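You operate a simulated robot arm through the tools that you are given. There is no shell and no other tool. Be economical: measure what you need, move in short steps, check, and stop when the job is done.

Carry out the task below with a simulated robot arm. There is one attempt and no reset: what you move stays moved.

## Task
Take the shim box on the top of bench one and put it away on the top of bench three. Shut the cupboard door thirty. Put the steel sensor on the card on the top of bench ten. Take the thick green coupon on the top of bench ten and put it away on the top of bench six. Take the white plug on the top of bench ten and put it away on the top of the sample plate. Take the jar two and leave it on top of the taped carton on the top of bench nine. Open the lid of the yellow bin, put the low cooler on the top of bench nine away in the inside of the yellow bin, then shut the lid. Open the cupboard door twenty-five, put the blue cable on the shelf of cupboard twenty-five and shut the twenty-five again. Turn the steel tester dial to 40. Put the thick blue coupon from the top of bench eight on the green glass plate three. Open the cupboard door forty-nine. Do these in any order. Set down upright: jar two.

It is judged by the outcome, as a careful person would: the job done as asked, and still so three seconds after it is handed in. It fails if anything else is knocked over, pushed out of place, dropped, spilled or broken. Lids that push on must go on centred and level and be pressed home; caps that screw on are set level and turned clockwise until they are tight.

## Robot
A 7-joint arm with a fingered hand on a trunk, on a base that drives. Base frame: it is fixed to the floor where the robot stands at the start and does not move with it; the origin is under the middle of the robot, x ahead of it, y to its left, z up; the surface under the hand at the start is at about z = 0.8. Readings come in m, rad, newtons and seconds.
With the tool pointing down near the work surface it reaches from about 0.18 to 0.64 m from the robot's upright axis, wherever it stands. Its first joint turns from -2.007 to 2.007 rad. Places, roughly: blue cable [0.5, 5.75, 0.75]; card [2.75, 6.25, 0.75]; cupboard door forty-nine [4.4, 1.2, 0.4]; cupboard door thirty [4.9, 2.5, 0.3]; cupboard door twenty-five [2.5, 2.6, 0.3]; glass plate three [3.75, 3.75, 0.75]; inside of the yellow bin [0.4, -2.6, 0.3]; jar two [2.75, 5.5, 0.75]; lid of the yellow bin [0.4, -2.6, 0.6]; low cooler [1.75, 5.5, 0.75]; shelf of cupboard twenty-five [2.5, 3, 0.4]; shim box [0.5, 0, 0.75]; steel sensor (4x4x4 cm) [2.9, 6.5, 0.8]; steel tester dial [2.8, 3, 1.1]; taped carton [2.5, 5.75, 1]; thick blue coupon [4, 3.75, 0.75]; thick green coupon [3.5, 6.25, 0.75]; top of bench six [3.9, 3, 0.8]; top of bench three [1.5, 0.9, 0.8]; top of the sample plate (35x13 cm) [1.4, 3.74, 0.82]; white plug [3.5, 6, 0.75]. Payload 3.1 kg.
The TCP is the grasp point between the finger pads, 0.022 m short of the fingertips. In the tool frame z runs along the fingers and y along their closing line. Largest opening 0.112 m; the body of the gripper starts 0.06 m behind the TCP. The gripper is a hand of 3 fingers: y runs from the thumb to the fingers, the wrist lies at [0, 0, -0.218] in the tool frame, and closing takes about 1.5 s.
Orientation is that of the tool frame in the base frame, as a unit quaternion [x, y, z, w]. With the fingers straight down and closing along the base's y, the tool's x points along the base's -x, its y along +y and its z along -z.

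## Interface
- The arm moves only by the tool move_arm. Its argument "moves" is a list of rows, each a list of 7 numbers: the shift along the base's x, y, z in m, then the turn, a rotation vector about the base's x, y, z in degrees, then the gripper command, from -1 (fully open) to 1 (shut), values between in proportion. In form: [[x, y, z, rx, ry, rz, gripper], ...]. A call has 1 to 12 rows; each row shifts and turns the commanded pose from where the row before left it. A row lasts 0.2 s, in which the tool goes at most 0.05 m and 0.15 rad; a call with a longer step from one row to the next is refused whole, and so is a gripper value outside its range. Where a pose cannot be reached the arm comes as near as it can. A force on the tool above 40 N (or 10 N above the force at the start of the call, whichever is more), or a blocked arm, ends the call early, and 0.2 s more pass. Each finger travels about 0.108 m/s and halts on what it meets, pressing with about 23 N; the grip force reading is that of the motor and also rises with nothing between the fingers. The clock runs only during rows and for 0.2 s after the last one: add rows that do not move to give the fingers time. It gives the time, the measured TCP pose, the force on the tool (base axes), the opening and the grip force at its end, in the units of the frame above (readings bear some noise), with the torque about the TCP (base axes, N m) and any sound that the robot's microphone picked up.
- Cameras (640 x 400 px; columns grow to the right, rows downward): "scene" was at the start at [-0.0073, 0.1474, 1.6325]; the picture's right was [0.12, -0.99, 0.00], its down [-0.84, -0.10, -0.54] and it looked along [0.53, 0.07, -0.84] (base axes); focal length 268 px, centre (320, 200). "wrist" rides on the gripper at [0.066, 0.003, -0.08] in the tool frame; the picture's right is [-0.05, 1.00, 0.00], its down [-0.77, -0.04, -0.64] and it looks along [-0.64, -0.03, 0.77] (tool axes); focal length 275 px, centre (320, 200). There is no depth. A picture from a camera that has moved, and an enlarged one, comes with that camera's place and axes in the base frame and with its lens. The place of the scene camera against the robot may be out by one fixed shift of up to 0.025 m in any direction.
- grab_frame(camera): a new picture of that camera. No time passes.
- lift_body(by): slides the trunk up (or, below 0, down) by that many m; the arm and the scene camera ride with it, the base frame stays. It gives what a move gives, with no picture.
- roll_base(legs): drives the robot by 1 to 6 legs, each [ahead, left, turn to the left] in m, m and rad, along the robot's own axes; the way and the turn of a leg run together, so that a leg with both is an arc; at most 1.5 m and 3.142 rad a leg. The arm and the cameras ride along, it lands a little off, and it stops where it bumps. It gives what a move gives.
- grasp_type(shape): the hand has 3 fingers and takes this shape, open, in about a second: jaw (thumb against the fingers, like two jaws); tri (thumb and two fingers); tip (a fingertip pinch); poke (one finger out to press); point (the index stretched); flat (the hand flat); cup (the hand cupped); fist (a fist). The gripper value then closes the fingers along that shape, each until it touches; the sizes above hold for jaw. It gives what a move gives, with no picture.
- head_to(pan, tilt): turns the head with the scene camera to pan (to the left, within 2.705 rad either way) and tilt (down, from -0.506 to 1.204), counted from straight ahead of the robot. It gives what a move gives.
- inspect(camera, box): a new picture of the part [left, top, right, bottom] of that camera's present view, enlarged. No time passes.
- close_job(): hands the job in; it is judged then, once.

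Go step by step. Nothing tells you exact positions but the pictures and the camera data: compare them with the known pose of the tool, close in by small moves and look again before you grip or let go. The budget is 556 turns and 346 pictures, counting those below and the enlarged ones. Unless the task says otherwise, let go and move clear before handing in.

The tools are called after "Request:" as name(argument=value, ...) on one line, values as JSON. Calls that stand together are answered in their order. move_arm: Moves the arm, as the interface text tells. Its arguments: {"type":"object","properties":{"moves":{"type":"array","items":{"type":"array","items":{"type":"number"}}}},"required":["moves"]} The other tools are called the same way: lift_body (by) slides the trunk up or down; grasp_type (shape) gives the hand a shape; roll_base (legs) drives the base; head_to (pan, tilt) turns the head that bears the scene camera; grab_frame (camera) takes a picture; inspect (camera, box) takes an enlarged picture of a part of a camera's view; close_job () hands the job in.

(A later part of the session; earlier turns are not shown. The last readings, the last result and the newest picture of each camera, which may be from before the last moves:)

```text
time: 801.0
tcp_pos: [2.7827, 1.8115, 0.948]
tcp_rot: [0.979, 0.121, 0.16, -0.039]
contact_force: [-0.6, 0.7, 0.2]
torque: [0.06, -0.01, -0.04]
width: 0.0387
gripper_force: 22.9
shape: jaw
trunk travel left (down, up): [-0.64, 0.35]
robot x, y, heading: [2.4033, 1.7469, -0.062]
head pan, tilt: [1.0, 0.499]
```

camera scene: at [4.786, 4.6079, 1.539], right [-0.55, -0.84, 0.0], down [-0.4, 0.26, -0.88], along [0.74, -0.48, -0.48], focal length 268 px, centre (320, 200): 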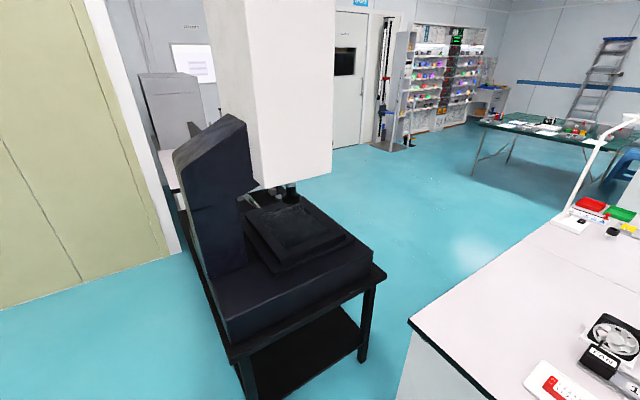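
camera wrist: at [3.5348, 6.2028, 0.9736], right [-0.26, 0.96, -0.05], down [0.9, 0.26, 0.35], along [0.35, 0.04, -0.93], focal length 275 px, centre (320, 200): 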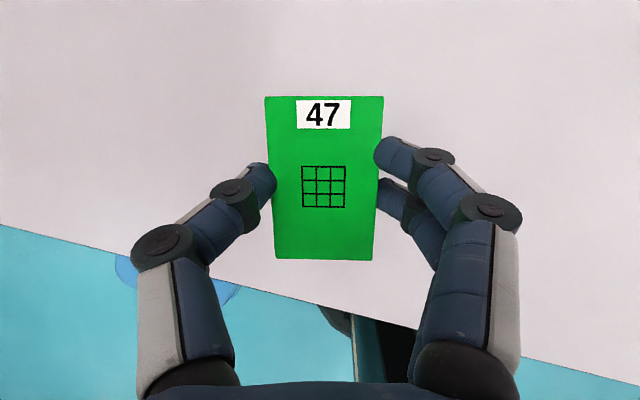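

Request:
roll_base(legs=[[1.3, 0.2, 0.06], [0, 0, 1.57]])

Request:
head_to(pan=-0.3, tilt=0.75)

Request:
grab_frame(camera="scene")

```text
time: 811.4
tcp_pos: [3.6135, 2.2954, 0.9483]
tcp_rot: [0.594, 0.787, 0.085, -0.142]
contact_force: [-0.5, -0.1, -0.5]
torque: [-0.03, -0.01, -0.03]
width: 0.0387
gripper_force: 22.8
shape: jaw
trunk travel left (down, up): [-0.64, 0.35]
robot x, y, heading: [3.6902, 1.916, 1.543]
head pan, tilt: [1.0, 0.499]
```

```text
time: 812.8
tcp_pos: [3.6134, 2.2951, 0.9489]
tcp_rot: [0.594, 0.787, 0.085, -0.142]
contact_force: [-0.4, -1.0, -0.3]
torque: [0.03, -0.01, -0.03]
width: 0.0385
gripper_force: 22.7
shape: jaw
trunk travel left (down, up): [-0.64, 0.35]
robot x, y, heading: [3.6938, 1.914, 1.545]
head pan, tilt: [-0.3, 0.75]
```

```text
147 pictures are left
camera scene: at [3.5479, 1.9228, 1.5171], right [0.95, -0.32, 0.0], down [-0.22, -0.65, -0.73], along [0.23, 0.69, -0.68], focal length 268 px, centre (320, 200)
```

scene: 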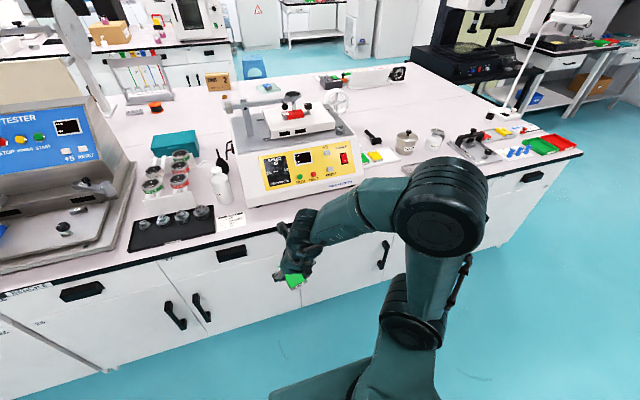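

Request:
inspect(camera="scene", box=[200, 120, 460, 260])

Request:
head_to(pan=-0.75, tilt=0.6)

Request:
inspect(camera="scene", box=[120, 120, 440, 320])

```text
2.46 times, centred on (330, 190) of scene
camera zoom: at [3.5479, 1.9228, 1.5171], right [0.95, -0.32, 0.0], down [-0.22, -0.65, -0.73], along [0.23, 0.69, -0.68], focal length 661 px, centre (295, 225)
```

zoom: 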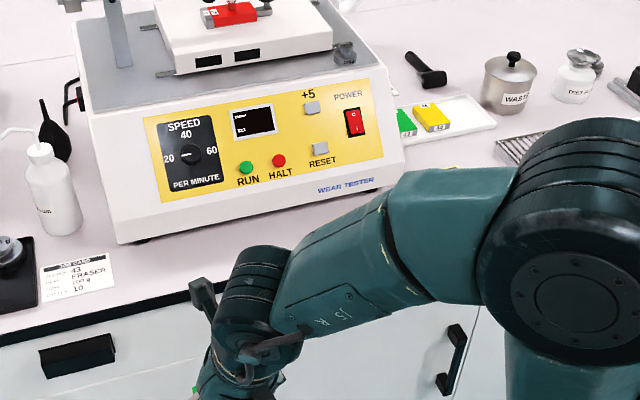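

```text
time: 813.7
tcp_pos: [3.6141, 2.2949, 0.9485]
tcp_rot: [0.594, 0.787, 0.084, -0.142]
contact_force: [0.2, -0.8, -0.5]
torque: [0.0, 0.0, -0.02]
width: 0.0386
gripper_force: 23.1
shape: jaw
trunk travel left (down, up): [-0.64, 0.35]
robot x, y, heading: [3.6937, 1.9124, 1.548]
head pan, tilt: [-0.75, 0.6]
```

```text
2.00 times, centred on (280, 220) of scene
camera zoom: at [3.5833, 1.9075, 1.5299], right [0.72, -0.7, 0.0], down [-0.39, -0.4, -0.82], along [0.58, 0.59, -0.57], focal length 537 px, centre (400, 160)
```

zoom: 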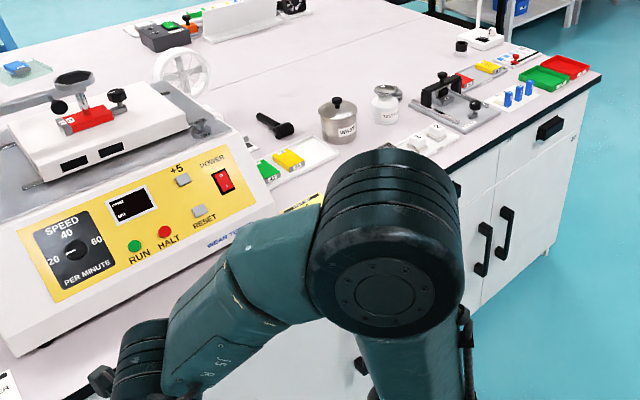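

WEAR TESTER has a clear strip in front of it (y 2.57–2.71, x≈3.75) on bench six. Straighten the yaw and move in to place the coupon there.

Request:
move_arm(moves=[[0, 0, 0, 0, 0, -8.0, 1], [0, 0, 0, 0, 0, -7.0, 1], [0, 0, 0, 0, 0, 0, 1]])

Request:
roll_base(legs=[[0.26, -0.13, 0.02]])

Request:
grab_frame(camera="wrist")

```text
time: 814.5
tcp_pos: [3.6139, 2.2952, 0.9476]
tcp_rot: [0.691, 0.703, 0.102, -0.13]
contact_force: [0.6, -0.5, -0.4]
torque: [-0.01, -0.03, 0.01]
width: 0.0385
gripper_force: 23.1
shape: jaw
trunk travel left (down, up): [-0.64, 0.35]
robot x, y, heading: [3.6916, 1.9148, 1.548]
head pan, tilt: [-0.75, 0.6]
```

```text
time: 816.5
tcp_pos: [3.7355, 2.554, 0.9468]
tcp_rot: [0.682, 0.712, 0.099, -0.131]
contact_force: [0.2, 0.0, -0.4]
torque: [-0.04, -0.04, -0.01]
width: 0.0384
gripper_force: 23.0
shape: jaw
trunk travel left (down, up): [-0.64, 0.35]
robot x, y, heading: [3.8225, 2.1766, 1.573]
head pan, tilt: [-0.75, 0.6]
```

```text
144 pictures are left
camera wrist: at [3.7408, 2.5921, 1.0458], right [1.0, 0.0, -0.05], down [0.02, -0.94, 0.35], along [-0.05, -0.35, -0.93], focal length 275 px, centre (320, 200)
```

wrist: 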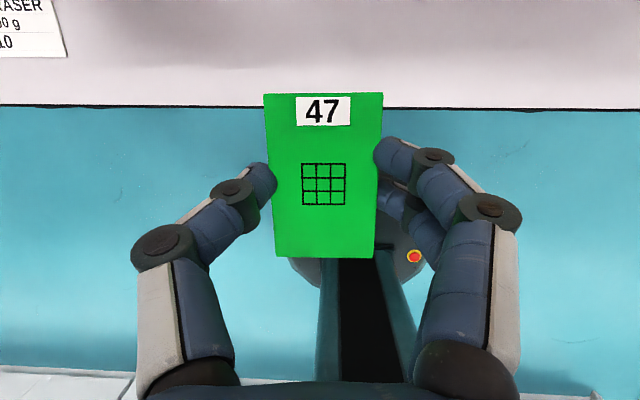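

Request:
roll_base(legs=[[0.05, 0, 0]])

Request:
move_arm(moves=[[0.01, 0.02, 0, 0, 0, 0, 1], [0, 0.025, -0.02, 0, 0, 0, 1], [0, 0, -0.03, 0, 0, 0, 1], [0, 0, 0, 0, 0, 0, 1]])

Request:
grab_frame(camera="wrist")

Request:
head_to(pan=0.2, tilt=0.9)

Request:
grab_frame(camera="scene")

```text
time: 817.5
tcp_pos: [3.7357, 2.6058, 0.9465]
tcp_rot: [0.683, 0.712, 0.1, -0.131]
contact_force: [0.5, -0.2, -1.3]
torque: [-0.01, 0.01, 0.03]
width: 0.0386
gripper_force: 23.0
shape: jaw
trunk travel left (down, up): [-0.64, 0.35]
robot x, y, heading: [3.8263, 2.2206, 1.567]
head pan, tilt: [-0.75, 0.6]
```

```text
time: 818.5
tcp_pos: [3.7461, 2.6431, 0.8988]
tcp_rot: [0.681, 0.713, 0.101, -0.132]
contact_force: [-0.1, -5.6, 5.5]
torque: [0.18, -0.04, -0.05]
width: 0.0381
gripper_force: 22.9
shape: jaw
trunk travel left (down, up): [-0.64, 0.35]
robot x, y, heading: [3.8216, 2.223, 1.57]
head pan, tilt: [-0.75, 0.6]
heard: click
```

```text
143 pictures are left
camera wrist: at [3.7501, 2.6805, 0.9962], right [1.0, 0.0, -0.05], down [0.02, -0.94, 0.35], along [-0.05, -0.35, -0.94], focal length 275 px, centre (320, 200)
```

wrist: 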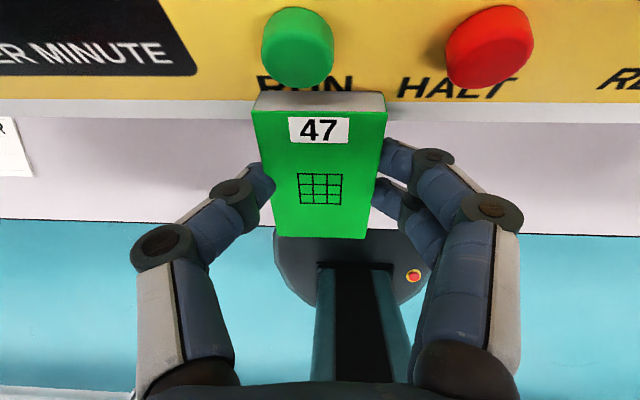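

```text
time: 819.7
tcp_pos: [3.7451, 2.6431, 0.8975]
tcp_rot: [0.683, 0.711, 0.102, -0.132]
contact_force: [0.0, -6.6, 5.3]
torque: [0.11, -0.03, -0.03]
width: 0.0381
gripper_force: 23.0
shape: jaw
trunk travel left (down, up): [-0.64, 0.35]
robot x, y, heading: [3.8237, 2.2286, 1.57]
head pan, tilt: [0.201, 0.901]
```

```text
142 pictures are left
camera scene: at [3.6395, 2.2226, 1.5052], right [0.98, 0.2, 0.0], down [0.16, -0.77, -0.62], along [-0.12, 0.61, -0.78], focal length 268 px, centre (320, 200)
```

scene: 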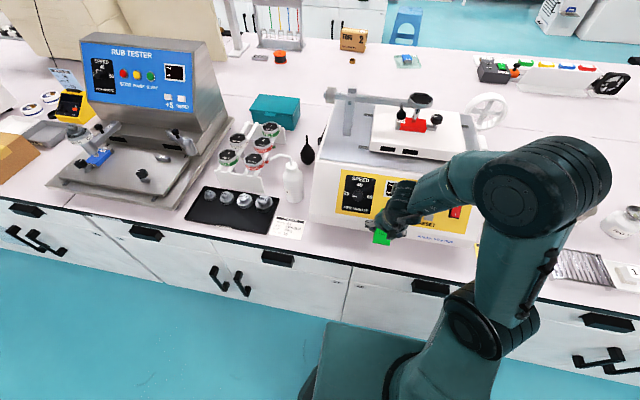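

A click was heard — the hand touched the WEAR TESTER's panel. Back off at once and check its state.

Request:
move_arm(moves=[[0, -0.03, 0.0, 0, 0, 0, 1], [0, -0.03, 0.02, 0, 0, 0, 1]])

Request:
roll_base(legs=[[-0.3, 0, 0]])

Request:
head_to(pan=0.0, tilt=0.7)

Request:
grab_frame(camera="scene")

```text
time: 820.3
tcp_pos: [3.7462, 2.5847, 0.9199]
tcp_rot: [0.682, 0.712, 0.101, -0.132]
contact_force: [-0.1, -0.1, 0.1]
torque: [-0.03, 0.0, 0.0]
width: 0.0376
gripper_force: 22.8
shape: jaw
trunk travel left (down, up): [-0.64, 0.35]
robot x, y, heading: [3.8247, 2.224, 1.572]
head pan, tilt: [0.201, 0.901]
```

```text
time: 822.3
tcp_pos: [3.7452, 2.2854, 0.92]
tcp_rot: [0.68, 0.714, 0.1, -0.132]
contact_force: [-0.8, -0.6, -0.7]
torque: [0.02, 0.01, -0.01]
width: 0.0379
gripper_force: 23.7
shape: jaw
trunk travel left (down, up): [-0.64, 0.35]
robot x, y, heading: [3.8265, 1.9256, 1.579]
head pan, tilt: [0.201, 0.901]
```

```text
time: 823.0
tcp_pos: [3.7434, 2.2865, 0.9182]
tcp_rot: [0.681, 0.713, 0.101, -0.132]
contact_force: [-1.4, 0.0, -0.4]
torque: [0.05, -0.01, -0.02]
width: 0.0376
gripper_force: 23.0
shape: jaw
trunk travel left (down, up): [-0.64, 0.35]
robot x, y, heading: [3.8256, 1.928, 1.574]
head pan, tilt: [0.0, 0.7]
```

```text
141 pictures are left
camera scene: at [3.6557, 1.9364, 1.5212], right [1.0, 0.01, 0.0], down [0.01, -0.64, -0.76], along [-0.01, 0.76, -0.64], focal length 268 px, centre (320, 200)
```

scene: 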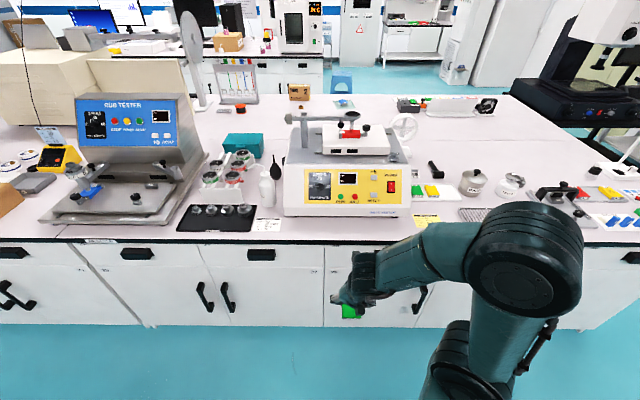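

Request:
inspect(camera="scene", box=[280, 160, 420, 240])

Request:
inspect(camera="scene", box=[330, 165, 380, 205])

```text
4.57 times, centred on (350, 200) of scene
camera zoom: at [3.6557, 1.9364, 1.5212], right [1.0, 0.01, 0.0], down [0.01, -0.64, -0.76], along [-0.01, 0.76, -0.64], focal length 1227 px, centre (183, 200)
```

zoom: 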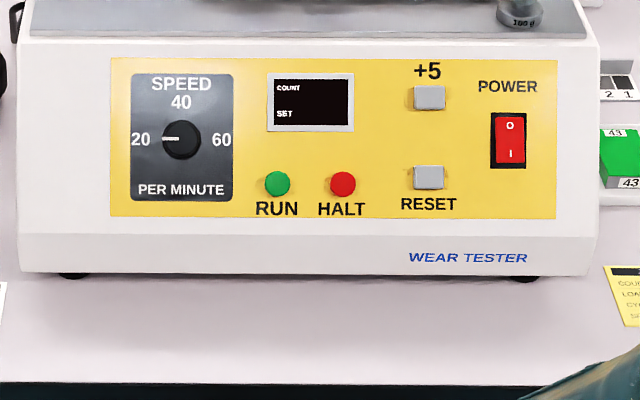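

```text
10.00 times, centred on (355, 185) of scene
camera zoom: at [3.6557, 1.9364, 1.5212], right [1.0, 0.01, 0.0], down [0.01, -0.64, -0.76], along [-0.01, 0.76, -0.64], focal length 2684 px, centre (-30, 350)
```

zoom: 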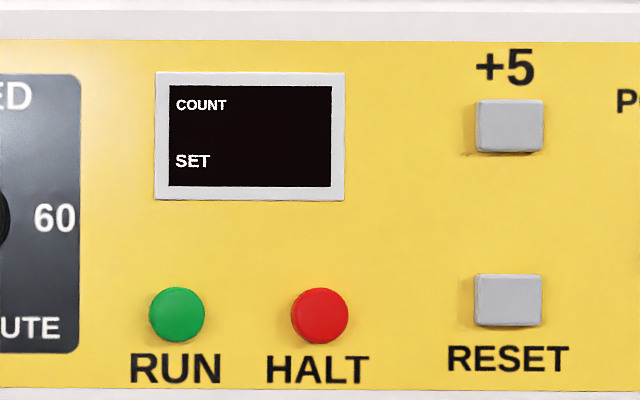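

Display blank, power off, buttons not latched—no state change. The strip is shallow, so I'll turn the hand 90° to keep the camera side clear of the panel.

Request:
move_arm(moves=[[0, 0.01, 0.01, 0, 0, 8.2, 1], [0, 0.01, 0.01, 0, 0, 8.2, 1], [0, 0.01, 0.01, 0, 0, 8.2, 1], [0, 0.01, 0, 0, 0, 8.2, 1], [0, 0.01, 0, 0, 0, 8.2, 1], [0, 0.01, 0, 0, 0, 8.2, 1], [0, 0.01, 0, 0, 0, 8.2, 1], [0, 0.01, 0, 0, 0, 8.2, 1], [0, 0.01, 0, 0, 0, 8.2, 1], [0, 0, 0, 0, 0, 8.2, 1], [0, 0, 0, 0, 0, 6, 1]])

Request:
grab_frame(camera="wrist")

```text
time: 825.5
tcp_pos: [3.7059, 2.2741, 0.922]
tcp_rot: [0.472, 0.866, 0.064, -0.154]
contact_force: [0.5, -0.4, -0.1]
torque: [0.0, -0.03, 0.01]
width: 0.0376
gripper_force: 23.3
shape: jaw
out of reach, approached as far as the arm can: row 3, 4, 5, 6, 7, 8, 9, 10, 11
trunk travel left (down, up): [-0.64, 0.35]
robot x, y, heading: [3.8267, 1.9276, 1.581]
head pan, tilt: [0.0, 0.7]
```

```text
138 pictures are left
camera wrist: at [3.6921, 2.3072, 1.0204], right [0.86, 0.51, -0.05], down [0.49, -0.8, 0.35], along [0.14, -0.33, -0.94], focal length 275 px, centre (320, 200)
```

wrist: 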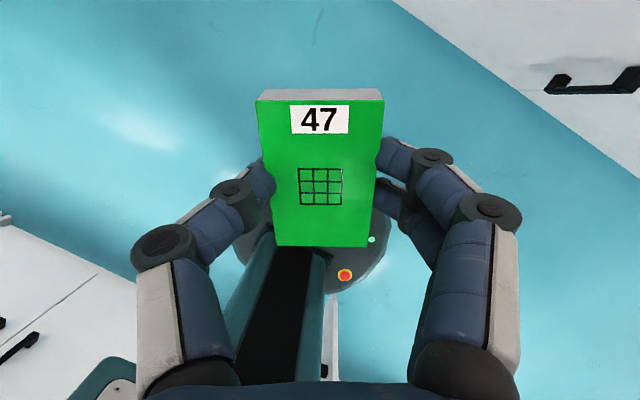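

Request:
move_arm(moves=[[0.02, 0.04, 0, 0, 0, 0, 1], [0.02, 0.04, 0, 0, 0, 0, 1], [0, 0.04, 0, 0, 0, 0, 1], [0, 0.04, 0, 0, 0, 0, 1], [0, 0, 0, 0, 0, 8.4, 1], [0, 0, 0, 0, 0, 8.4, 1], [0, 0, 0, 0, 0, 8.4, 1], [0, 0, 0, 0, 0, 8.4, 1], [0, 0, 0, 0, 0, 8.4, 1], [0, 0, 0, 0, 0, 8.4, 1], [0, 0, 0, 0, 0, 8.4, 1]])

Request:
grab_frame(camera="wrist")

```text
time: 827.9
tcp_pos: [3.666, 2.2752, 0.8838]
tcp_rot: [0.281, 0.941, 0.049, -0.18]
contact_force: [-0.2, 0.0, -0.2]
torque: [0.01, 0.03, 0.01]
width: 0.0377
gripper_force: 23.1
shape: jaw
out of reach, approached as far as the arm can: row 1, 2, 3, 4, 5, 6, 7, 8, 9, 10, 11
trunk travel left (down, up): [-0.64, 0.35]
robot x, y, heading: [3.8232, 1.9283, 1.578]
head pan, tilt: [0.0, 0.7]
```

```text
137 pictures are left
camera wrist: at [3.6411, 2.2974, 0.9834], right [0.58, 0.81, -0.03], down [0.78, -0.55, 0.31], along [0.24, -0.2, -0.95], focal length 275 px, centre (320, 200)
```

wrist: 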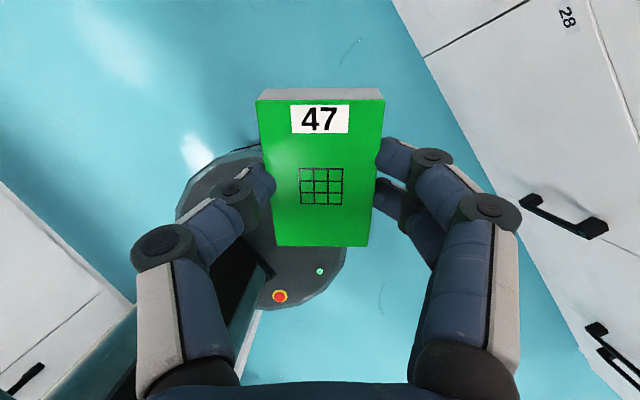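

Request:
move_arm(moves=[[0.02, 0.02, 0.03, 0, 0, 0, 1], [0.02, 0.02, 0.03, 0, 0, 0, 1], [0.02, 0.02, 0.03, 0, 0, 0, 1], [0.02, 0.02, 0.02, 0, 0, 0, 1], [0, 0, 0, 0, 0, 0, 1]])

```text
time: 829.0
tcp_pos: [3.7497, 2.3539, 0.9924]
tcp_rot: [0.279, 0.942, 0.05, -0.18]
contact_force: [0.7, 0.5, -0.2]
torque: [-0.03, -0.02, -0.01]
width: 0.0375
gripper_force: 23.1
shape: jaw
trunk travel left (down, up): [-0.64, 0.35]
robot x, y, heading: [3.8263, 1.9317, 1.577]
head pan, tilt: [0.0, 0.7]
```

Request:
move_arm(moves=[[0.0, 0.03, 0.0, 0, 0, 0, 1], [0.0, 0.03, 0.0, 0, 0, 0, 1], [0.0, 0.03, 0.0, 0, 0, 0, 1], [0.0, 0.0, 0.0, 0, 0, 8.2, 1], [0, 0, 0, 0, 0, 8.2, 1], [0, 0, 0, 0, 0, 8.2, 1], [0, 0, 0, 0, 0, 8.2, 1], [0, 0, 0, 0, 0, 0, 1]])

Request:
grab_frame(camera="wrist")

```text
time: 830.9
tcp_pos: [3.749, 2.4459, 0.9928]
tcp_rot: [0.0, 0.982, -0.004, -0.187]
contact_force: [-0.3, 0.1, -0.3]
torque: [-0.02, 0.0, -0.01]
width: 0.0377
gripper_force: 23.3
shape: jaw
trunk travel left (down, up): [-0.64, 0.35]
robot x, y, heading: [3.8265, 1.9278, 1.579]
head pan, tilt: [0.0, 0.7]
```

```text
136 pictures are left
camera wrist: at [3.7157, 2.4488, 1.0941], right [0.04, 1.0, -0.02], down [0.95, -0.03, 0.31], along [0.31, -0.04, -0.95], focal length 275 px, centre (320, 200)
```

wrist: 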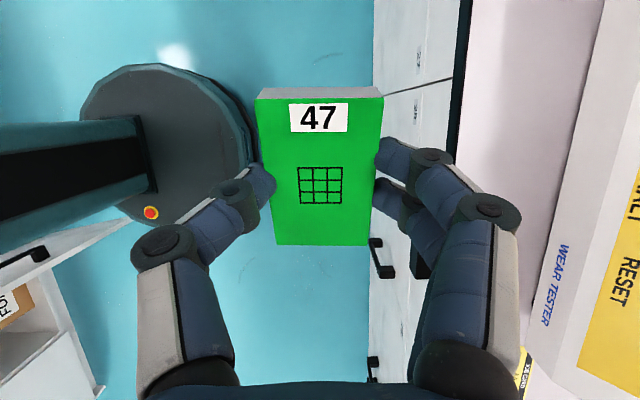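

Now closing along y with the camera to the side. Drive in so the coupon sits mid-strip (y≈2.635), and check.

Request:
roll_base(legs=[[0.185, 0, -0.008]])

Request:
move_arm(moves=[[0, 0, -0.04, 0, -2.3, 0, 1], [0, 0, -0.04, 0, 0, 0, 1], [0, 0, -0.03, 0, 0, 0, 1], [0, 0, 0, 0, 0, 0, 1]])

Request:
grab_frame(camera="wrist")

```text
time: 832.4
tcp_pos: [3.7505, 2.6397, 0.9933]
tcp_rot: [0.006, 0.983, -0.004, -0.186]
contact_force: [0.8, -0.6, -0.9]
torque: [-0.01, -0.02, -0.01]
width: 0.0374
gripper_force: 22.9
shape: jaw
trunk travel left (down, up): [-0.64, 0.35]
robot x, y, heading: [3.8251, 2.1193, 1.568]
head pan, tilt: [0.0, 0.7]
```

```text
time: 833.4
tcp_pos: [3.7499, 2.6368, 0.888]
tcp_rot: [0.003, 0.986, 0.001, -0.168]
contact_force: [0.0, -15.2, 27.3]
torque: [0.99, -0.24, -0.13]
width: 0.0374
gripper_force: 23.2
shape: jaw
trunk travel left (down, up): [-0.64, 0.35]
robot x, y, heading: [3.8262, 2.1187, 1.57]
head pan, tilt: [0.0, 0.7]
heard: click
```

```text
135 pictures are left
camera wrist: at [3.7126, 2.6394, 0.9874], right [0.05, 1.0, -0.02], down [0.94, -0.04, 0.35], along [0.34, -0.03, -0.94], focal length 275 px, centre (320, 200)
```

wrist: 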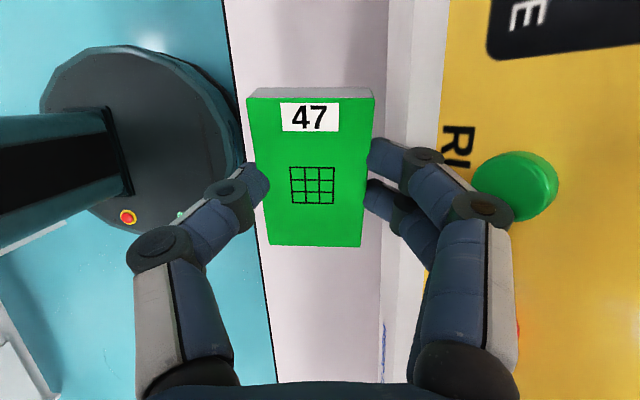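

The knuckles touch the panel there — too tight; withdraw straight up. Bench six has a large free area at its rear east part (x≈4.75, y≈3.1), reachable from the east end, so I'll place it there.

Request:
move_arm(moves=[[0, -0.005, 0.03, 0, 0, 0, 1], [0, -0.01, 0.04, 0, 0, 0, 1], [0, 0, 0.03, 0, 0, 0, 1]])

Request:
roll_base(legs=[[-0.2, 0, 0]])

Request:
inspect(camera="scene", box=[200, 120, 480, 260])

```text
time: 834.2
tcp_pos: [3.7505, 2.6246, 0.9847]
tcp_rot: [0.005, 0.986, -0.003, -0.168]
contact_force: [0.0, 0.3, 0.1]
torque: [-0.01, -0.04, 0.01]
width: 0.0368
gripper_force: 22.7
shape: jaw
trunk travel left (down, up): [-0.64, 0.35]
robot x, y, heading: [3.8224, 2.1194, 1.568]
head pan, tilt: [0.0, 0.7]
```

```text
time: 835.8
tcp_pos: [3.7501, 2.4204, 0.985]
tcp_rot: [0.005, 0.986, -0.002, -0.167]
contact_force: [0.9, 0.4, -0.5]
torque: [0.01, -0.03, 0.03]
width: 0.0372
gripper_force: 23.3
shape: jaw
trunk travel left (down, up): [-0.64, 0.35]
robot x, y, heading: [3.8231, 1.9142, 1.569]
head pan, tilt: [0.0, 0.7]
```

```text
2.29 times, centred on (340, 190) of scene
camera zoom: at [3.6553, 1.9257, 1.5213], right [1.0, 0.0, 0.0], down [0.0, -0.64, -0.77], along [0.0, 0.77, -0.64], focal length 614 px, centre (274, 223)
```

zoom: 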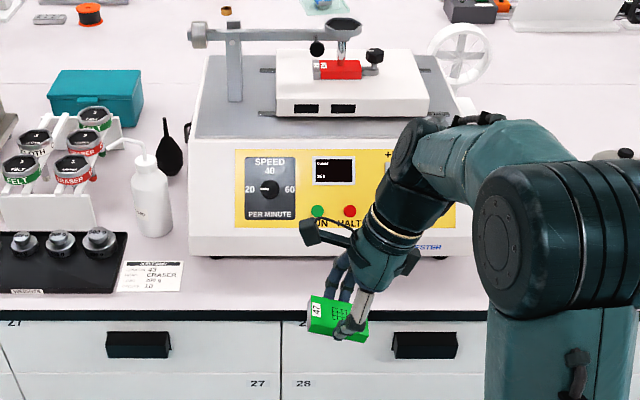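

Request:
roll_base(legs=[[0.07, 0, 0], [0, -1.0, 0], [0, -0.85, 0]])

Request:
head_to(pan=0.4, tilt=0.6)

Request:
grab_frame(camera="scene")

```text
time: 845.7
tcp_pos: [5.5716, 2.5211, 0.9843]
tcp_rot: [-0.011, 0.986, -0.005, -0.166]
contact_force: [0.1, -0.3, -0.2]
torque: [-0.02, 0.0, 0.0]
width: 0.0371
gripper_force: 23.1
shape: jaw
trunk travel left (down, up): [-0.64, 0.35]
robot x, y, heading: [5.664, 2.0176, 1.604]
head pan, tilt: [0.0, 0.7]
```

```text
time: 846.5
tcp_pos: [5.5713, 2.521, 0.985]
tcp_rot: [-0.012, 0.986, -0.005, -0.167]
contact_force: [-0.3, -0.4, 0.2]
torque: [0.05, 0.0, -0.03]
width: 0.0373
gripper_force: 22.7
shape: jaw
trunk travel left (down, up): [-0.64, 0.35]
robot x, y, heading: [5.6602, 2.0195, 1.605]
head pan, tilt: [0.4, 0.6]
```

```text
133 pictures are left
camera scene: at [5.4591, 2.0197, 1.5299], right [0.91, 0.42, 0.0], down [0.24, -0.51, -0.82], along [-0.35, 0.75, -0.57], focal length 268 px, centre (320, 200)
```

scene: 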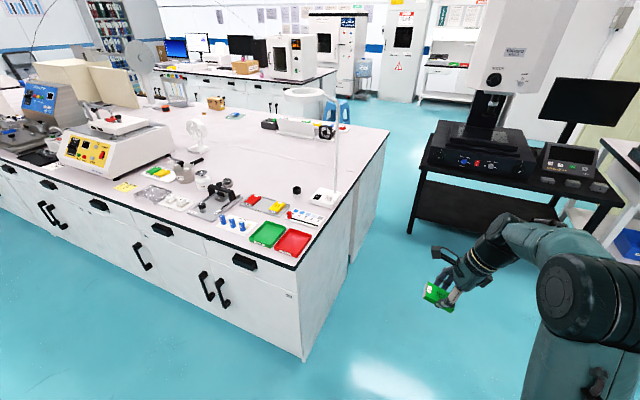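

Free area on bench six around (4.8, 3.15); a lamp stands at (5.02, 3.03). I'll come in from the east at y≈3.2, keeping clear of the lamp.

Request:
roll_base(legs=[[0, 0, 1.54], [-0.12, 0, 0], [0, -1.17, 0]])

Request:
head_to(pan=0.2, tilt=0.7)

Request:
grab_frame(camera="scene")

```text
time: 857.0
tcp_pos: [5.2815, 3.1139, 0.9855]
tcp_rot: [-0.691, 0.704, -0.119, -0.116]
contact_force: [0.4, 0.5, -0.4]
torque: [0.03, -0.01, 0.0]
width: 0.037
gripper_force: 23.2
shape: jaw
trunk travel left (down, up): [-0.64, 0.35]
robot x, y, heading: [5.7873, 3.184, 3.133]
head pan, tilt: [0.4, 0.6]
```

```text
time: 857.8
tcp_pos: [5.2796, 3.1134, 0.9853]
tcp_rot: [-0.69, 0.704, -0.119, -0.116]
contact_force: [-1.0, -0.3, -0.6]
torque: [0.04, 0.01, 0.01]
width: 0.0374
gripper_force: 23.0
shape: jaw
trunk travel left (down, up): [-0.64, 0.35]
robot x, y, heading: [5.7842, 3.1832, 3.135]
head pan, tilt: [0.201, 0.7]
```

```text
132 pictures are left
camera scene: at [5.7455, 2.9995, 1.5213], right [-0.19, 0.98, 0.0], down [0.63, 0.12, -0.77], along [-0.75, -0.15, -0.64], focal length 268 px, centre (320, 200)
```

scene: 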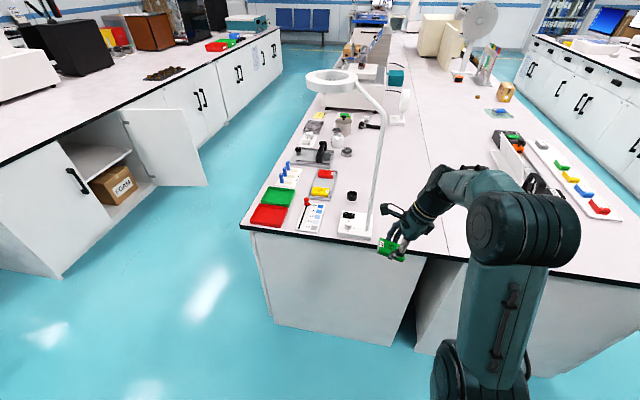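

Request:
move_arm(moves=[[0, 0.035, 0, 0, 0, 0, 1], [0, 0.035, 0, 0, 0, 0, 1], [0, 0, 0, 0, 0, 0, 1]])

Request:
roll_base(legs=[[0.2, 0, 0]])

Request:
grab_frame(camera="scene")

Request:
grab_frame(camera="wrist")

```text
time: 858.6
tcp_pos: [5.2814, 3.1829, 0.9839]
tcp_rot: [-0.691, 0.703, -0.119, -0.117]
contact_force: [0.8, 0.2, -1.2]
torque: [0.01, 0.01, 0.0]
width: 0.037
gripper_force: 23.0
shape: jaw
trunk travel left (down, up): [-0.64, 0.35]
robot x, y, heading: [5.7847, 3.1841, 3.129]
head pan, tilt: [0.201, 0.7]
```

```text
time: 860.2
tcp_pos: [5.0756, 3.1802, 0.9845]
tcp_rot: [-0.692, 0.702, -0.119, -0.117]
contact_force: [0.4, -1.0, -1.4]
torque: [-0.01, 0.0, 0.03]
width: 0.0369
gripper_force: 23.4
shape: jaw
trunk travel left (down, up): [-0.64, 0.35]
robot x, y, heading: [5.5831, 3.186, 3.139]
head pan, tilt: [0.201, 0.7]
```

```text
131 pictures are left
camera scene: at [5.5399, 3.0006, 1.5213], right [-0.2, 0.98, 0.0], down [0.63, 0.13, -0.76], along [-0.75, -0.15, -0.64], focal length 268 px, centre (320, 200)
```

scene: 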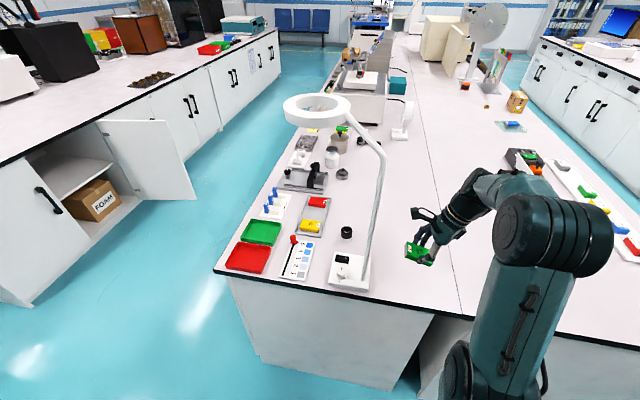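

```text
130 pictures are left
camera wrist: at [5.0709, 3.1457, 1.0823], right [-1.0, 0.06, -0.02], down [0.05, 0.94, 0.35], along [0.04, 0.34, -0.94], focal length 275 px, centre (320, 200)
```

wrist: 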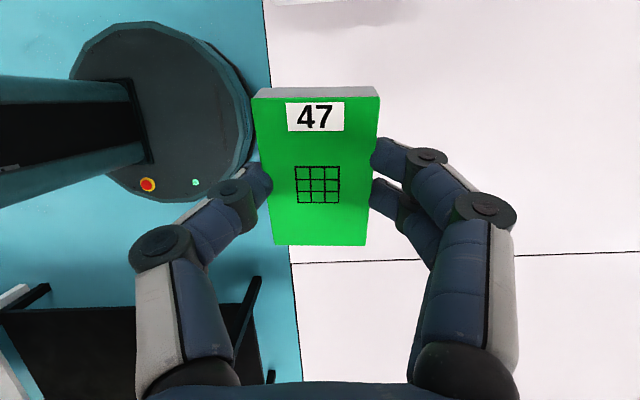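

Seam between benches is at y≈3.31, so this spot is on bench six. Advance and lower.

Request:
roll_base(legs=[[0.09, 0, 0]])

Request:
move_arm(moves=[[-0.03, 0, 0, 0, 0, 0, 1], [-0.02, 0, -0.03, 0, 0, 0, 1], [0, 0, -0.04, 0, 0, 0, 1], [0, 0, -0.04, 0, 0, 0, 1], [0, 0, -0.03, 0, 0, 0, 1], [0, 0, 0, 0, 0, 0, 1]])

Request:
grab_frame(camera="wrist")

```text
time: 861.3
tcp_pos: [4.9853, 3.182, 0.9828]
tcp_rot: [-0.692, 0.703, -0.12, -0.115]
contact_force: [-0.7, -0.1, -0.7]
torque: [-0.03, -0.03, 0.03]
width: 0.0372
gripper_force: 22.9
shape: jaw
trunk travel left (down, up): [-0.64, 0.35]
robot x, y, heading: [5.4948, 3.1867, 3.134]
head pan, tilt: [0.201, 0.7]
```

```text
time: 862.7
tcp_pos: [4.9368, 3.1823, 0.8447]
tcp_rot: [-0.692, 0.702, -0.119, -0.116]
contact_force: [-1.2, 0.2, -0.5]
torque: [-0.01, 0.0, 0.0]
width: 0.0372
gripper_force: 23.3
shape: jaw
trunk travel left (down, up): [-0.64, 0.35]
robot x, y, heading: [5.4942, 3.1869, 3.14]
head pan, tilt: [0.201, 0.7]
```

```text
129 pictures are left
camera wrist: at [4.9324, 3.1463, 0.9421], right [-1.0, 0.06, -0.02], down [0.05, 0.94, 0.35], along [0.04, 0.34, -0.94], focal length 275 px, centre (320, 200)
```

wrist: 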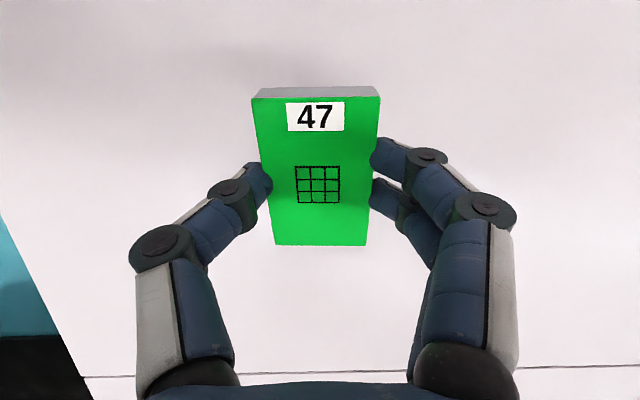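

Request:
move_arm(moves=[[0, 0, -0.01, 0, 0, 0, 1], [0, 0, -0.005, 0, 0, 0, 1], [0, 0, -0.003, 0, 0, 0, 1], [0, 0, 0, 0, 0, 0, 1]])

```text
time: 863.7
tcp_pos: [4.9369, 3.1826, 0.8255]
tcp_rot: [-0.692, 0.702, -0.119, -0.117]
contact_force: [-0.8, -2.0, 6.2]
torque: [0.14, -0.08, -0.03]
width: 0.0375
gripper_force: 22.6
shape: jaw
trunk travel left (down, up): [-0.64, 0.35]
robot x, y, heading: [5.4954, 3.1877, 3.138]
head pan, tilt: [0.201, 0.7]
```

On the table (6 N). Release and lift away.

Request:
move_arm(moves=[[0, 0, 0, 0, 0, 0, 0.4], [0, 0, 0, 0, 0, 0, 0.0], [0, 0, 0, 0, 0, 0, 0.0], [0, 0, 0.03, 0, 0, 0, 0], [0, 0, 0.04, 0, 0, 0, 0], [0, 0, 0.04, 0, 0, 0, 0], [0.03, 0, 0.03, 0, 0, 0, 0]])

Request:
grab_frame(camera="wrist")

Request:
roll_base(legs=[[-0.35, 0, 0]])

Request:
grab_frame(camera="scene")

```text
time: 865.3
tcp_pos: [4.9676, 3.1824, 0.9678]
tcp_rot: [-0.693, 0.702, -0.12, -0.117]
contact_force: [-0.5, 0.0, 0.0]
torque: [0.02, -0.04, 0.01]
width: 0.0557
gripper_force: 0.0
shape: jaw
trunk travel left (down, up): [-0.64, 0.35]
robot x, y, heading: [5.4952, 3.1822, 3.137]
head pan, tilt: [0.201, 0.7]
```

```text
128 pictures are left
camera wrist: at [4.9628, 3.147, 1.0666], right [-1.0, 0.06, -0.02], down [0.05, 0.94, 0.35], along [0.04, 0.35, -0.94], focal length 275 px, centre (320, 200)
```

wrist: 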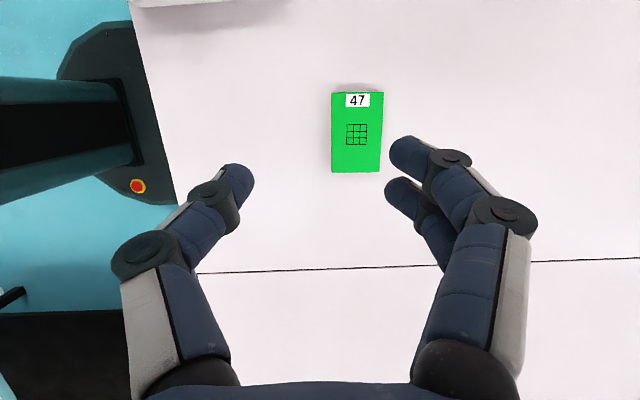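

```text
time: 867.5
tcp_pos: [5.3076, 3.1806, 0.9669]
tcp_rot: [-0.692, 0.702, -0.12, -0.116]
contact_force: [-0.2, -0.1, -0.5]
torque: [-0.02, 0.0, 0.01]
width: 0.0555
gripper_force: 0.2
shape: jaw
trunk travel left (down, up): [-0.64, 0.35]
robot x, y, heading: [5.8327, 3.1831, 3.142]
head pan, tilt: [0.201, 0.7]
```

```text
127 pictures are left
camera scene: at [5.7948, 2.9997, 1.5213], right [-0.2, 0.98, 0.0], down [0.63, 0.13, -0.77], along [-0.75, -0.15, -0.64], focal length 268 px, centre (320, 200)
```

scene: 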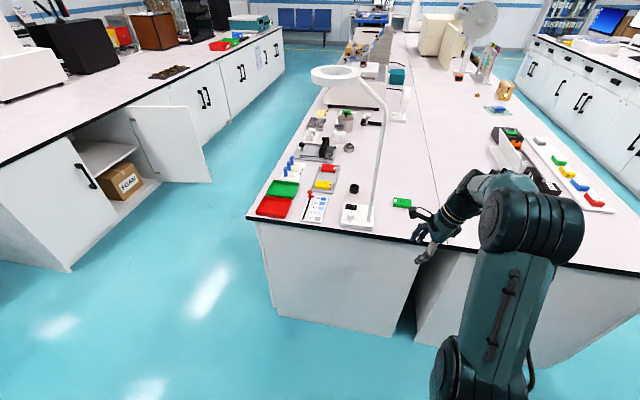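

The green coupon is on bench six. Last job: the cooler and the yellow bin. Drive to the bins first to open the lid.

Request:
roll_base(legs=[[0, 1.12, 0], [1.4, 0, 0], [1.4, 0, 0], [1.4, 0, 0]])

```text
time: 893.3
tcp_pos: [1.0916, 1.7756, 0.9683]
tcp_rot: [0.72, -0.674, 0.124, 0.111]
contact_force: [0.0, -0.5, 0.2]
torque: [0.0, -0.03, -0.01]
width: 0.0553
gripper_force: 0.1
shape: jaw
trunk travel left (down, up): [-0.64, 0.35]
robot x, y, heading: [1.6153, 1.8187, -3.068]
head pan, tilt: [0.201, 0.7]
```

Request:
roll_base(legs=[[1.0, 0, -0.07], [0.95, 0, 0], [0, 1.3, 0], [0, 1.3, 0], [0, 0.9, 0], [0, 0, 1.57]])

Request:
head_to(pan=0.6, tilt=0.5)

Request:
grab_frame(camera="scene")

```text
time: 923.4
tcp_pos: [-0.3641, -2.2134, 0.9673]
tcp_rot: [0.986, -0.021, 0.167, -0.001]
contact_force: [-0.2, -0.3, 0.1]
torque: [0.01, 0.02, 0.02]
width: 0.0554
gripper_force: 0.0
shape: jaw
trunk travel left (down, up): [-0.64, 0.35]
robot x, y, heading: [-0.3516, -1.6853, -1.604]
head pan, tilt: [0.201, 0.7]
```

```text
time: 924.2
tcp_pos: [-0.3653, -2.2128, 0.9672]
tcp_rot: [0.986, -0.021, 0.167, 0.0]
contact_force: [-0.9, 0.6, -0.3]
torque: [0.02, -0.02, 0.0]
width: 0.0554
gripper_force: 0.1
shape: jaw
trunk travel left (down, up): [-0.64, 0.35]
robot x, y, heading: [-0.351, -1.6867, -1.607]
head pan, tilt: [0.6, 0.499]
```

```text
126 pictures are left
camera scene: at [-0.1643, -1.7229, 1.539], right [-0.84, -0.54, 0.0], down [-0.26, 0.4, -0.88], along [0.47, -0.74, -0.48], focal length 268 px, centre (320, 200)
```

scene: 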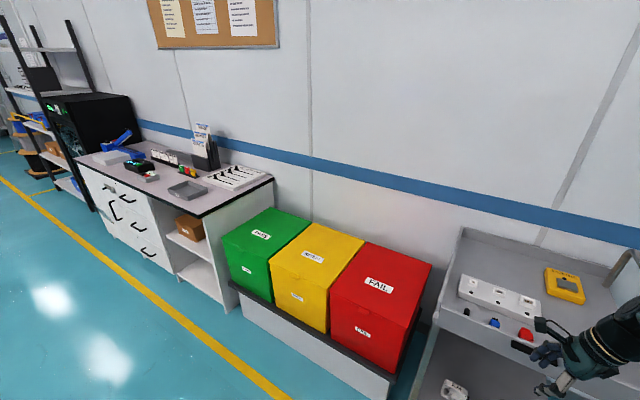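

Request:
roll_base(legs=[[0.0, 0.72, 0.03]])

Request:
head_to(pan=0.0, tilt=0.8)

Request:
grab_frame(camera="scene")

Request:
grab_frame(camera="wrist")

```text
time: 928.1
tcp_pos: [0.3582, -2.221, 0.9672]
tcp_rot: [0.986, 0.002, 0.168, -0.004]
contact_force: [-0.3, -0.4, -0.4]
torque: [-0.01, 0.0, 0.0]
width: 0.0554
gripper_force: 0.0
shape: jaw
trunk travel left (down, up): [-0.64, 0.35]
robot x, y, heading: [0.3488, -1.6908, -1.554]
head pan, tilt: [0.6, 0.499]
```

```text
time: 929.1
tcp_pos: [0.358, -2.2196, 0.9677]
tcp_rot: [0.986, 0.001, 0.167, -0.004]
contact_force: [0.7, 0.2, -0.2]
torque: [0.04, 0.03, 0.01]
width: 0.0556
gripper_force: 0.1
shape: jaw
trunk travel left (down, up): [-0.64, 0.35]
robot x, y, heading: [0.3458, -1.6908, -1.558]
head pan, tilt: [0.0, 0.799]
```

```text
125 pictures are left
camera scene: at [0.484, -1.7259, 1.5131], right [-1.0, -0.02, 0.0], down [-0.01, 0.72, -0.7], along [0.01, -0.7, -0.72], focal length 268 px, centre (320, 200)
```

scene: 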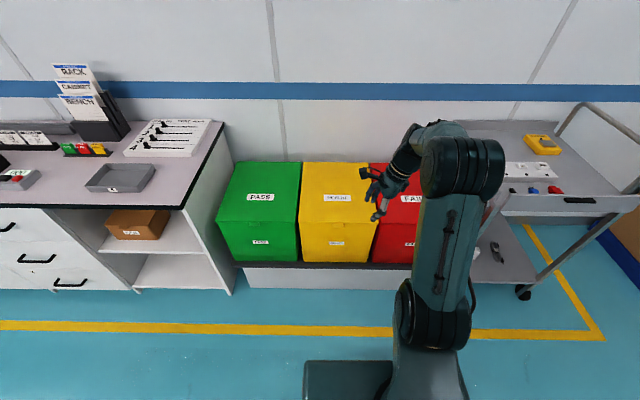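

```text
124 pictures are left
camera wrist: at [0.395, -2.2234, 1.0654], right [-0.04, -1.0, -0.02], down [-0.94, 0.03, 0.35], along [-0.35, 0.03, -0.94], focal length 275 px, centre (320, 200)
```

wrist: 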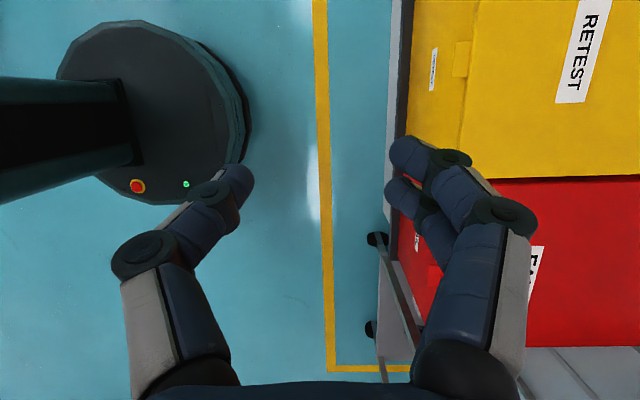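

Request:
inspect(camera="scene", box=[270, 145, 430, 275])

Request:
inspect(camera="wrist", box=[390, 0, 640, 200])

```text
3.08 times, centred on (350, 210) of scene
camera zoom: at [0.484, -1.7259, 1.5131], right [-1.0, -0.02, 0.0], down [-0.01, 0.72, -0.7], along [0.01, -0.7, -0.72], focal length 826 px, centre (228, 169)
```

zoom: 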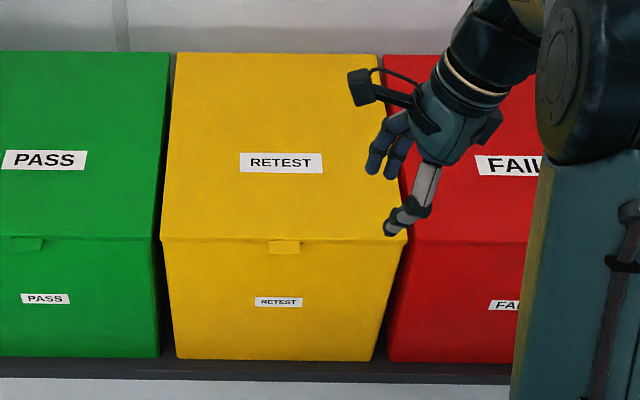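

```text
2.00 times, centred on (515, 100) of wrist
camera zoom: at [0.395, -2.2234, 1.0654], right [-0.04, -1.0, -0.02], down [-0.94, 0.03, 0.35], along [-0.35, 0.03, -0.94], focal length 551 px, centre (-70, 400)
```

zoom: 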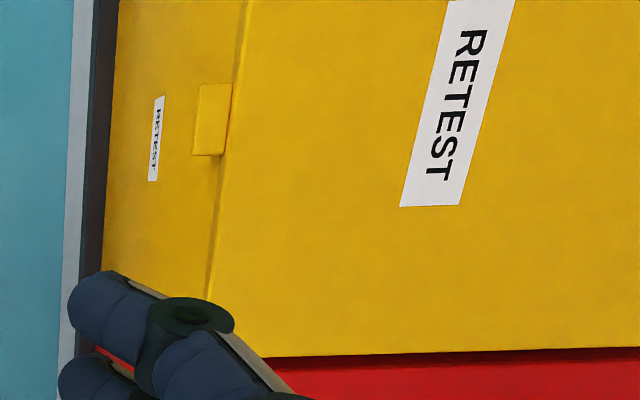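

The yellow bin's lid has a front tab at about (0.425, −2.385, 0.69), hinge at the back (y≈−2.78). I'll point the hand forward, then lift the tab from beneath.

Request:
move_arm(moves=[[0, 0, 0, 0, 6.4, 0, 0.5], [0, 0, 0, 0, 6.4, 0, 1], [0, 0, 0, 0, 6.4, 0, 1], [0, 0, 0, -8.4, 0, 0, 1], [0, 0, 0, -8.4, 0, 0, 1], [0, 0, 0, -8.4, 0, 0, 1], [0, 0, 0, -8.4, 0, 0, 1], [0, 0, 0, -8.4, 0, 0, 1], [0, 0, 0, -8.4, 0, 0, 1], [0, 0, 0, -8.4, 0, 0, 1], [0, 0, 0, -8.4, 0, 0, 1], [0, 0, 0, -8.4, 0, 0, 1]])

Request:
move_arm(moves=[[0, 0, 0, -8.4, 0, 0, 1], [0, 0, 0, -6, 0, 0, 1], [0, 0, 0, 0, 0, 0, 1]])

Request:
lift_body(by=-0.32)

Request:
grab_frame(camera="wrist")

Request:
grab_frame(camera="scene")

```text
time: 931.7
tcp_pos: [0.3576, -2.2212, 0.9667]
tcp_rot: [0.793, 0.002, 0.001, 0.61]
contact_force: [-0.7, 0.1, -0.2]
torque: [0.01, -0.03, -0.01]
width: 0.0
gripper_force: 23.1
shape: jaw
trunk travel left (down, up): [-0.64, 0.35]
robot x, y, heading: [0.348, -1.6877, -1.559]
head pan, tilt: [0.0, 0.799]
```

```text
time: 932.5
tcp_pos: [0.3607, -2.2202, 0.9687]
tcp_rot: [0.71, 0.002, -0.001, 0.704]
contact_force: [0.0, 0.2, -0.2]
torque: [-0.02, 0.0, -0.02]
width: 0.0
gripper_force: 23.0
shape: jaw
trunk travel left (down, up): [-0.64, 0.35]
robot x, y, heading: [0.345, -1.6922, -1.558]
head pan, tilt: [0.0, 0.799]
```

```text
time: 935.6
tcp_pos: [0.3602, -2.2209, 0.6478]
tcp_rot: [0.71, 0.0, 0.0, 0.704]
contact_force: [0.6, -0.2, 0.0]
torque: [-0.03, 0.0, -0.01]
width: 0.0001
gripper_force: 23.1
shape: jaw
trunk travel left (down, up): [-0.32, 0.67]
robot x, y, heading: [0.3442, -1.6909, -1.557]
head pan, tilt: [0.0, 0.799]
```

```text
121 pictures are left
camera wrist: at [0.4258, -2.1397, 0.6517], right [-0.04, -0.01, 1.0], down [-0.77, 0.64, -0.03], along [-0.63, -0.77, -0.03], focal length 275 px, centre (320, 200)
```

wrist: 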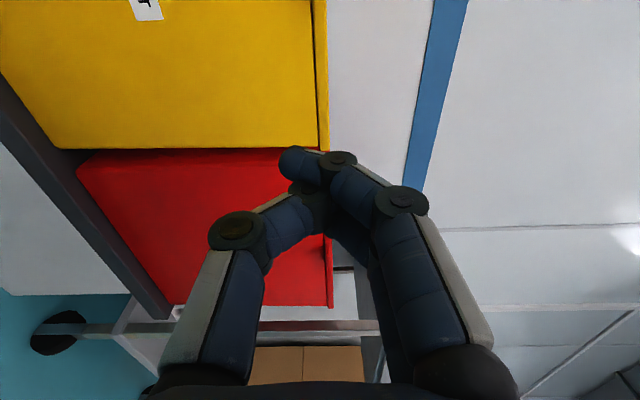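

```text
120 pictures are left
camera scene: at [0.484, -1.7258, 1.1931], right [-1.0, -0.01, 0.0], down [-0.01, 0.72, -0.7], along [0.01, -0.7, -0.72], focal length 268 px, centre (320, 200)
```

scene: 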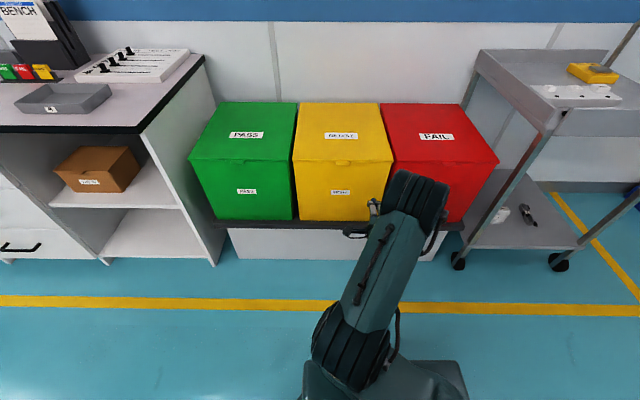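

Request:
move_arm(moves=[[0.03, 0, -0.03, 0, 0, 0, 1], [0.035, 0, -0.025, 0, 0, 0, 1], [0, -0.04, 0, 0, 0, 0, 1], [0, -0.04, 0, 0, 0, 0, 1], [0, -0.04, 0, 0, 0, 0, 1], [0, 0, 0, 0, 0, 0, 1]])

Request:
grab_frame(camera="wrist")

Request:
inspect(camera="scene", box=[260, 80, 440, 260])

```text
time: 937.0
tcp_pos: [0.4232, -2.3402, 0.5937]
tcp_rot: [0.71, 0.001, -0.001, 0.704]
contact_force: [-0.2, 0.3, 0.0]
torque: [0.03, -0.02, -0.04]
width: 0.0001
gripper_force: 23.2
shape: jaw
trunk travel left (down, up): [-0.32, 0.67]
robot x, y, heading: [0.3462, -1.6942, -1.554]
head pan, tilt: [0.0, 0.799]
```

```text
119 pictures are left
camera wrist: at [0.4888, -2.259, 0.5976], right [-0.04, -0.01, 1.0], down [-0.77, 0.64, -0.03], along [-0.64, -0.77, -0.03], focal length 275 px, centre (320, 200)
```

wrist: 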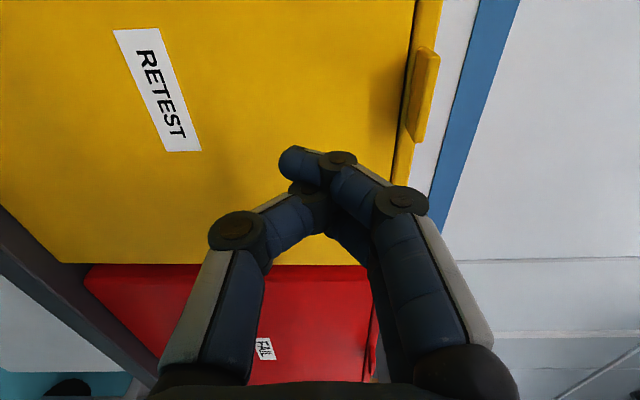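

```text
2.22 times, centred on (350, 170) of scene
camera zoom: at [0.484, -1.7259, 1.1931], right [-1.0, -0.01, 0.0], down [-0.01, 0.72, -0.7], along [0.01, -0.7, -0.72], focal length 596 px, centre (253, 267)
```

zoom: 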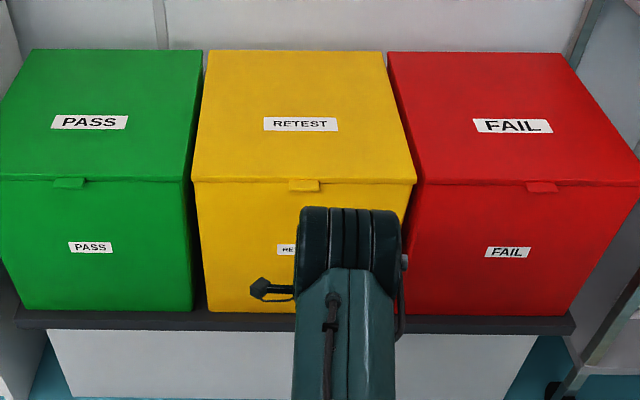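

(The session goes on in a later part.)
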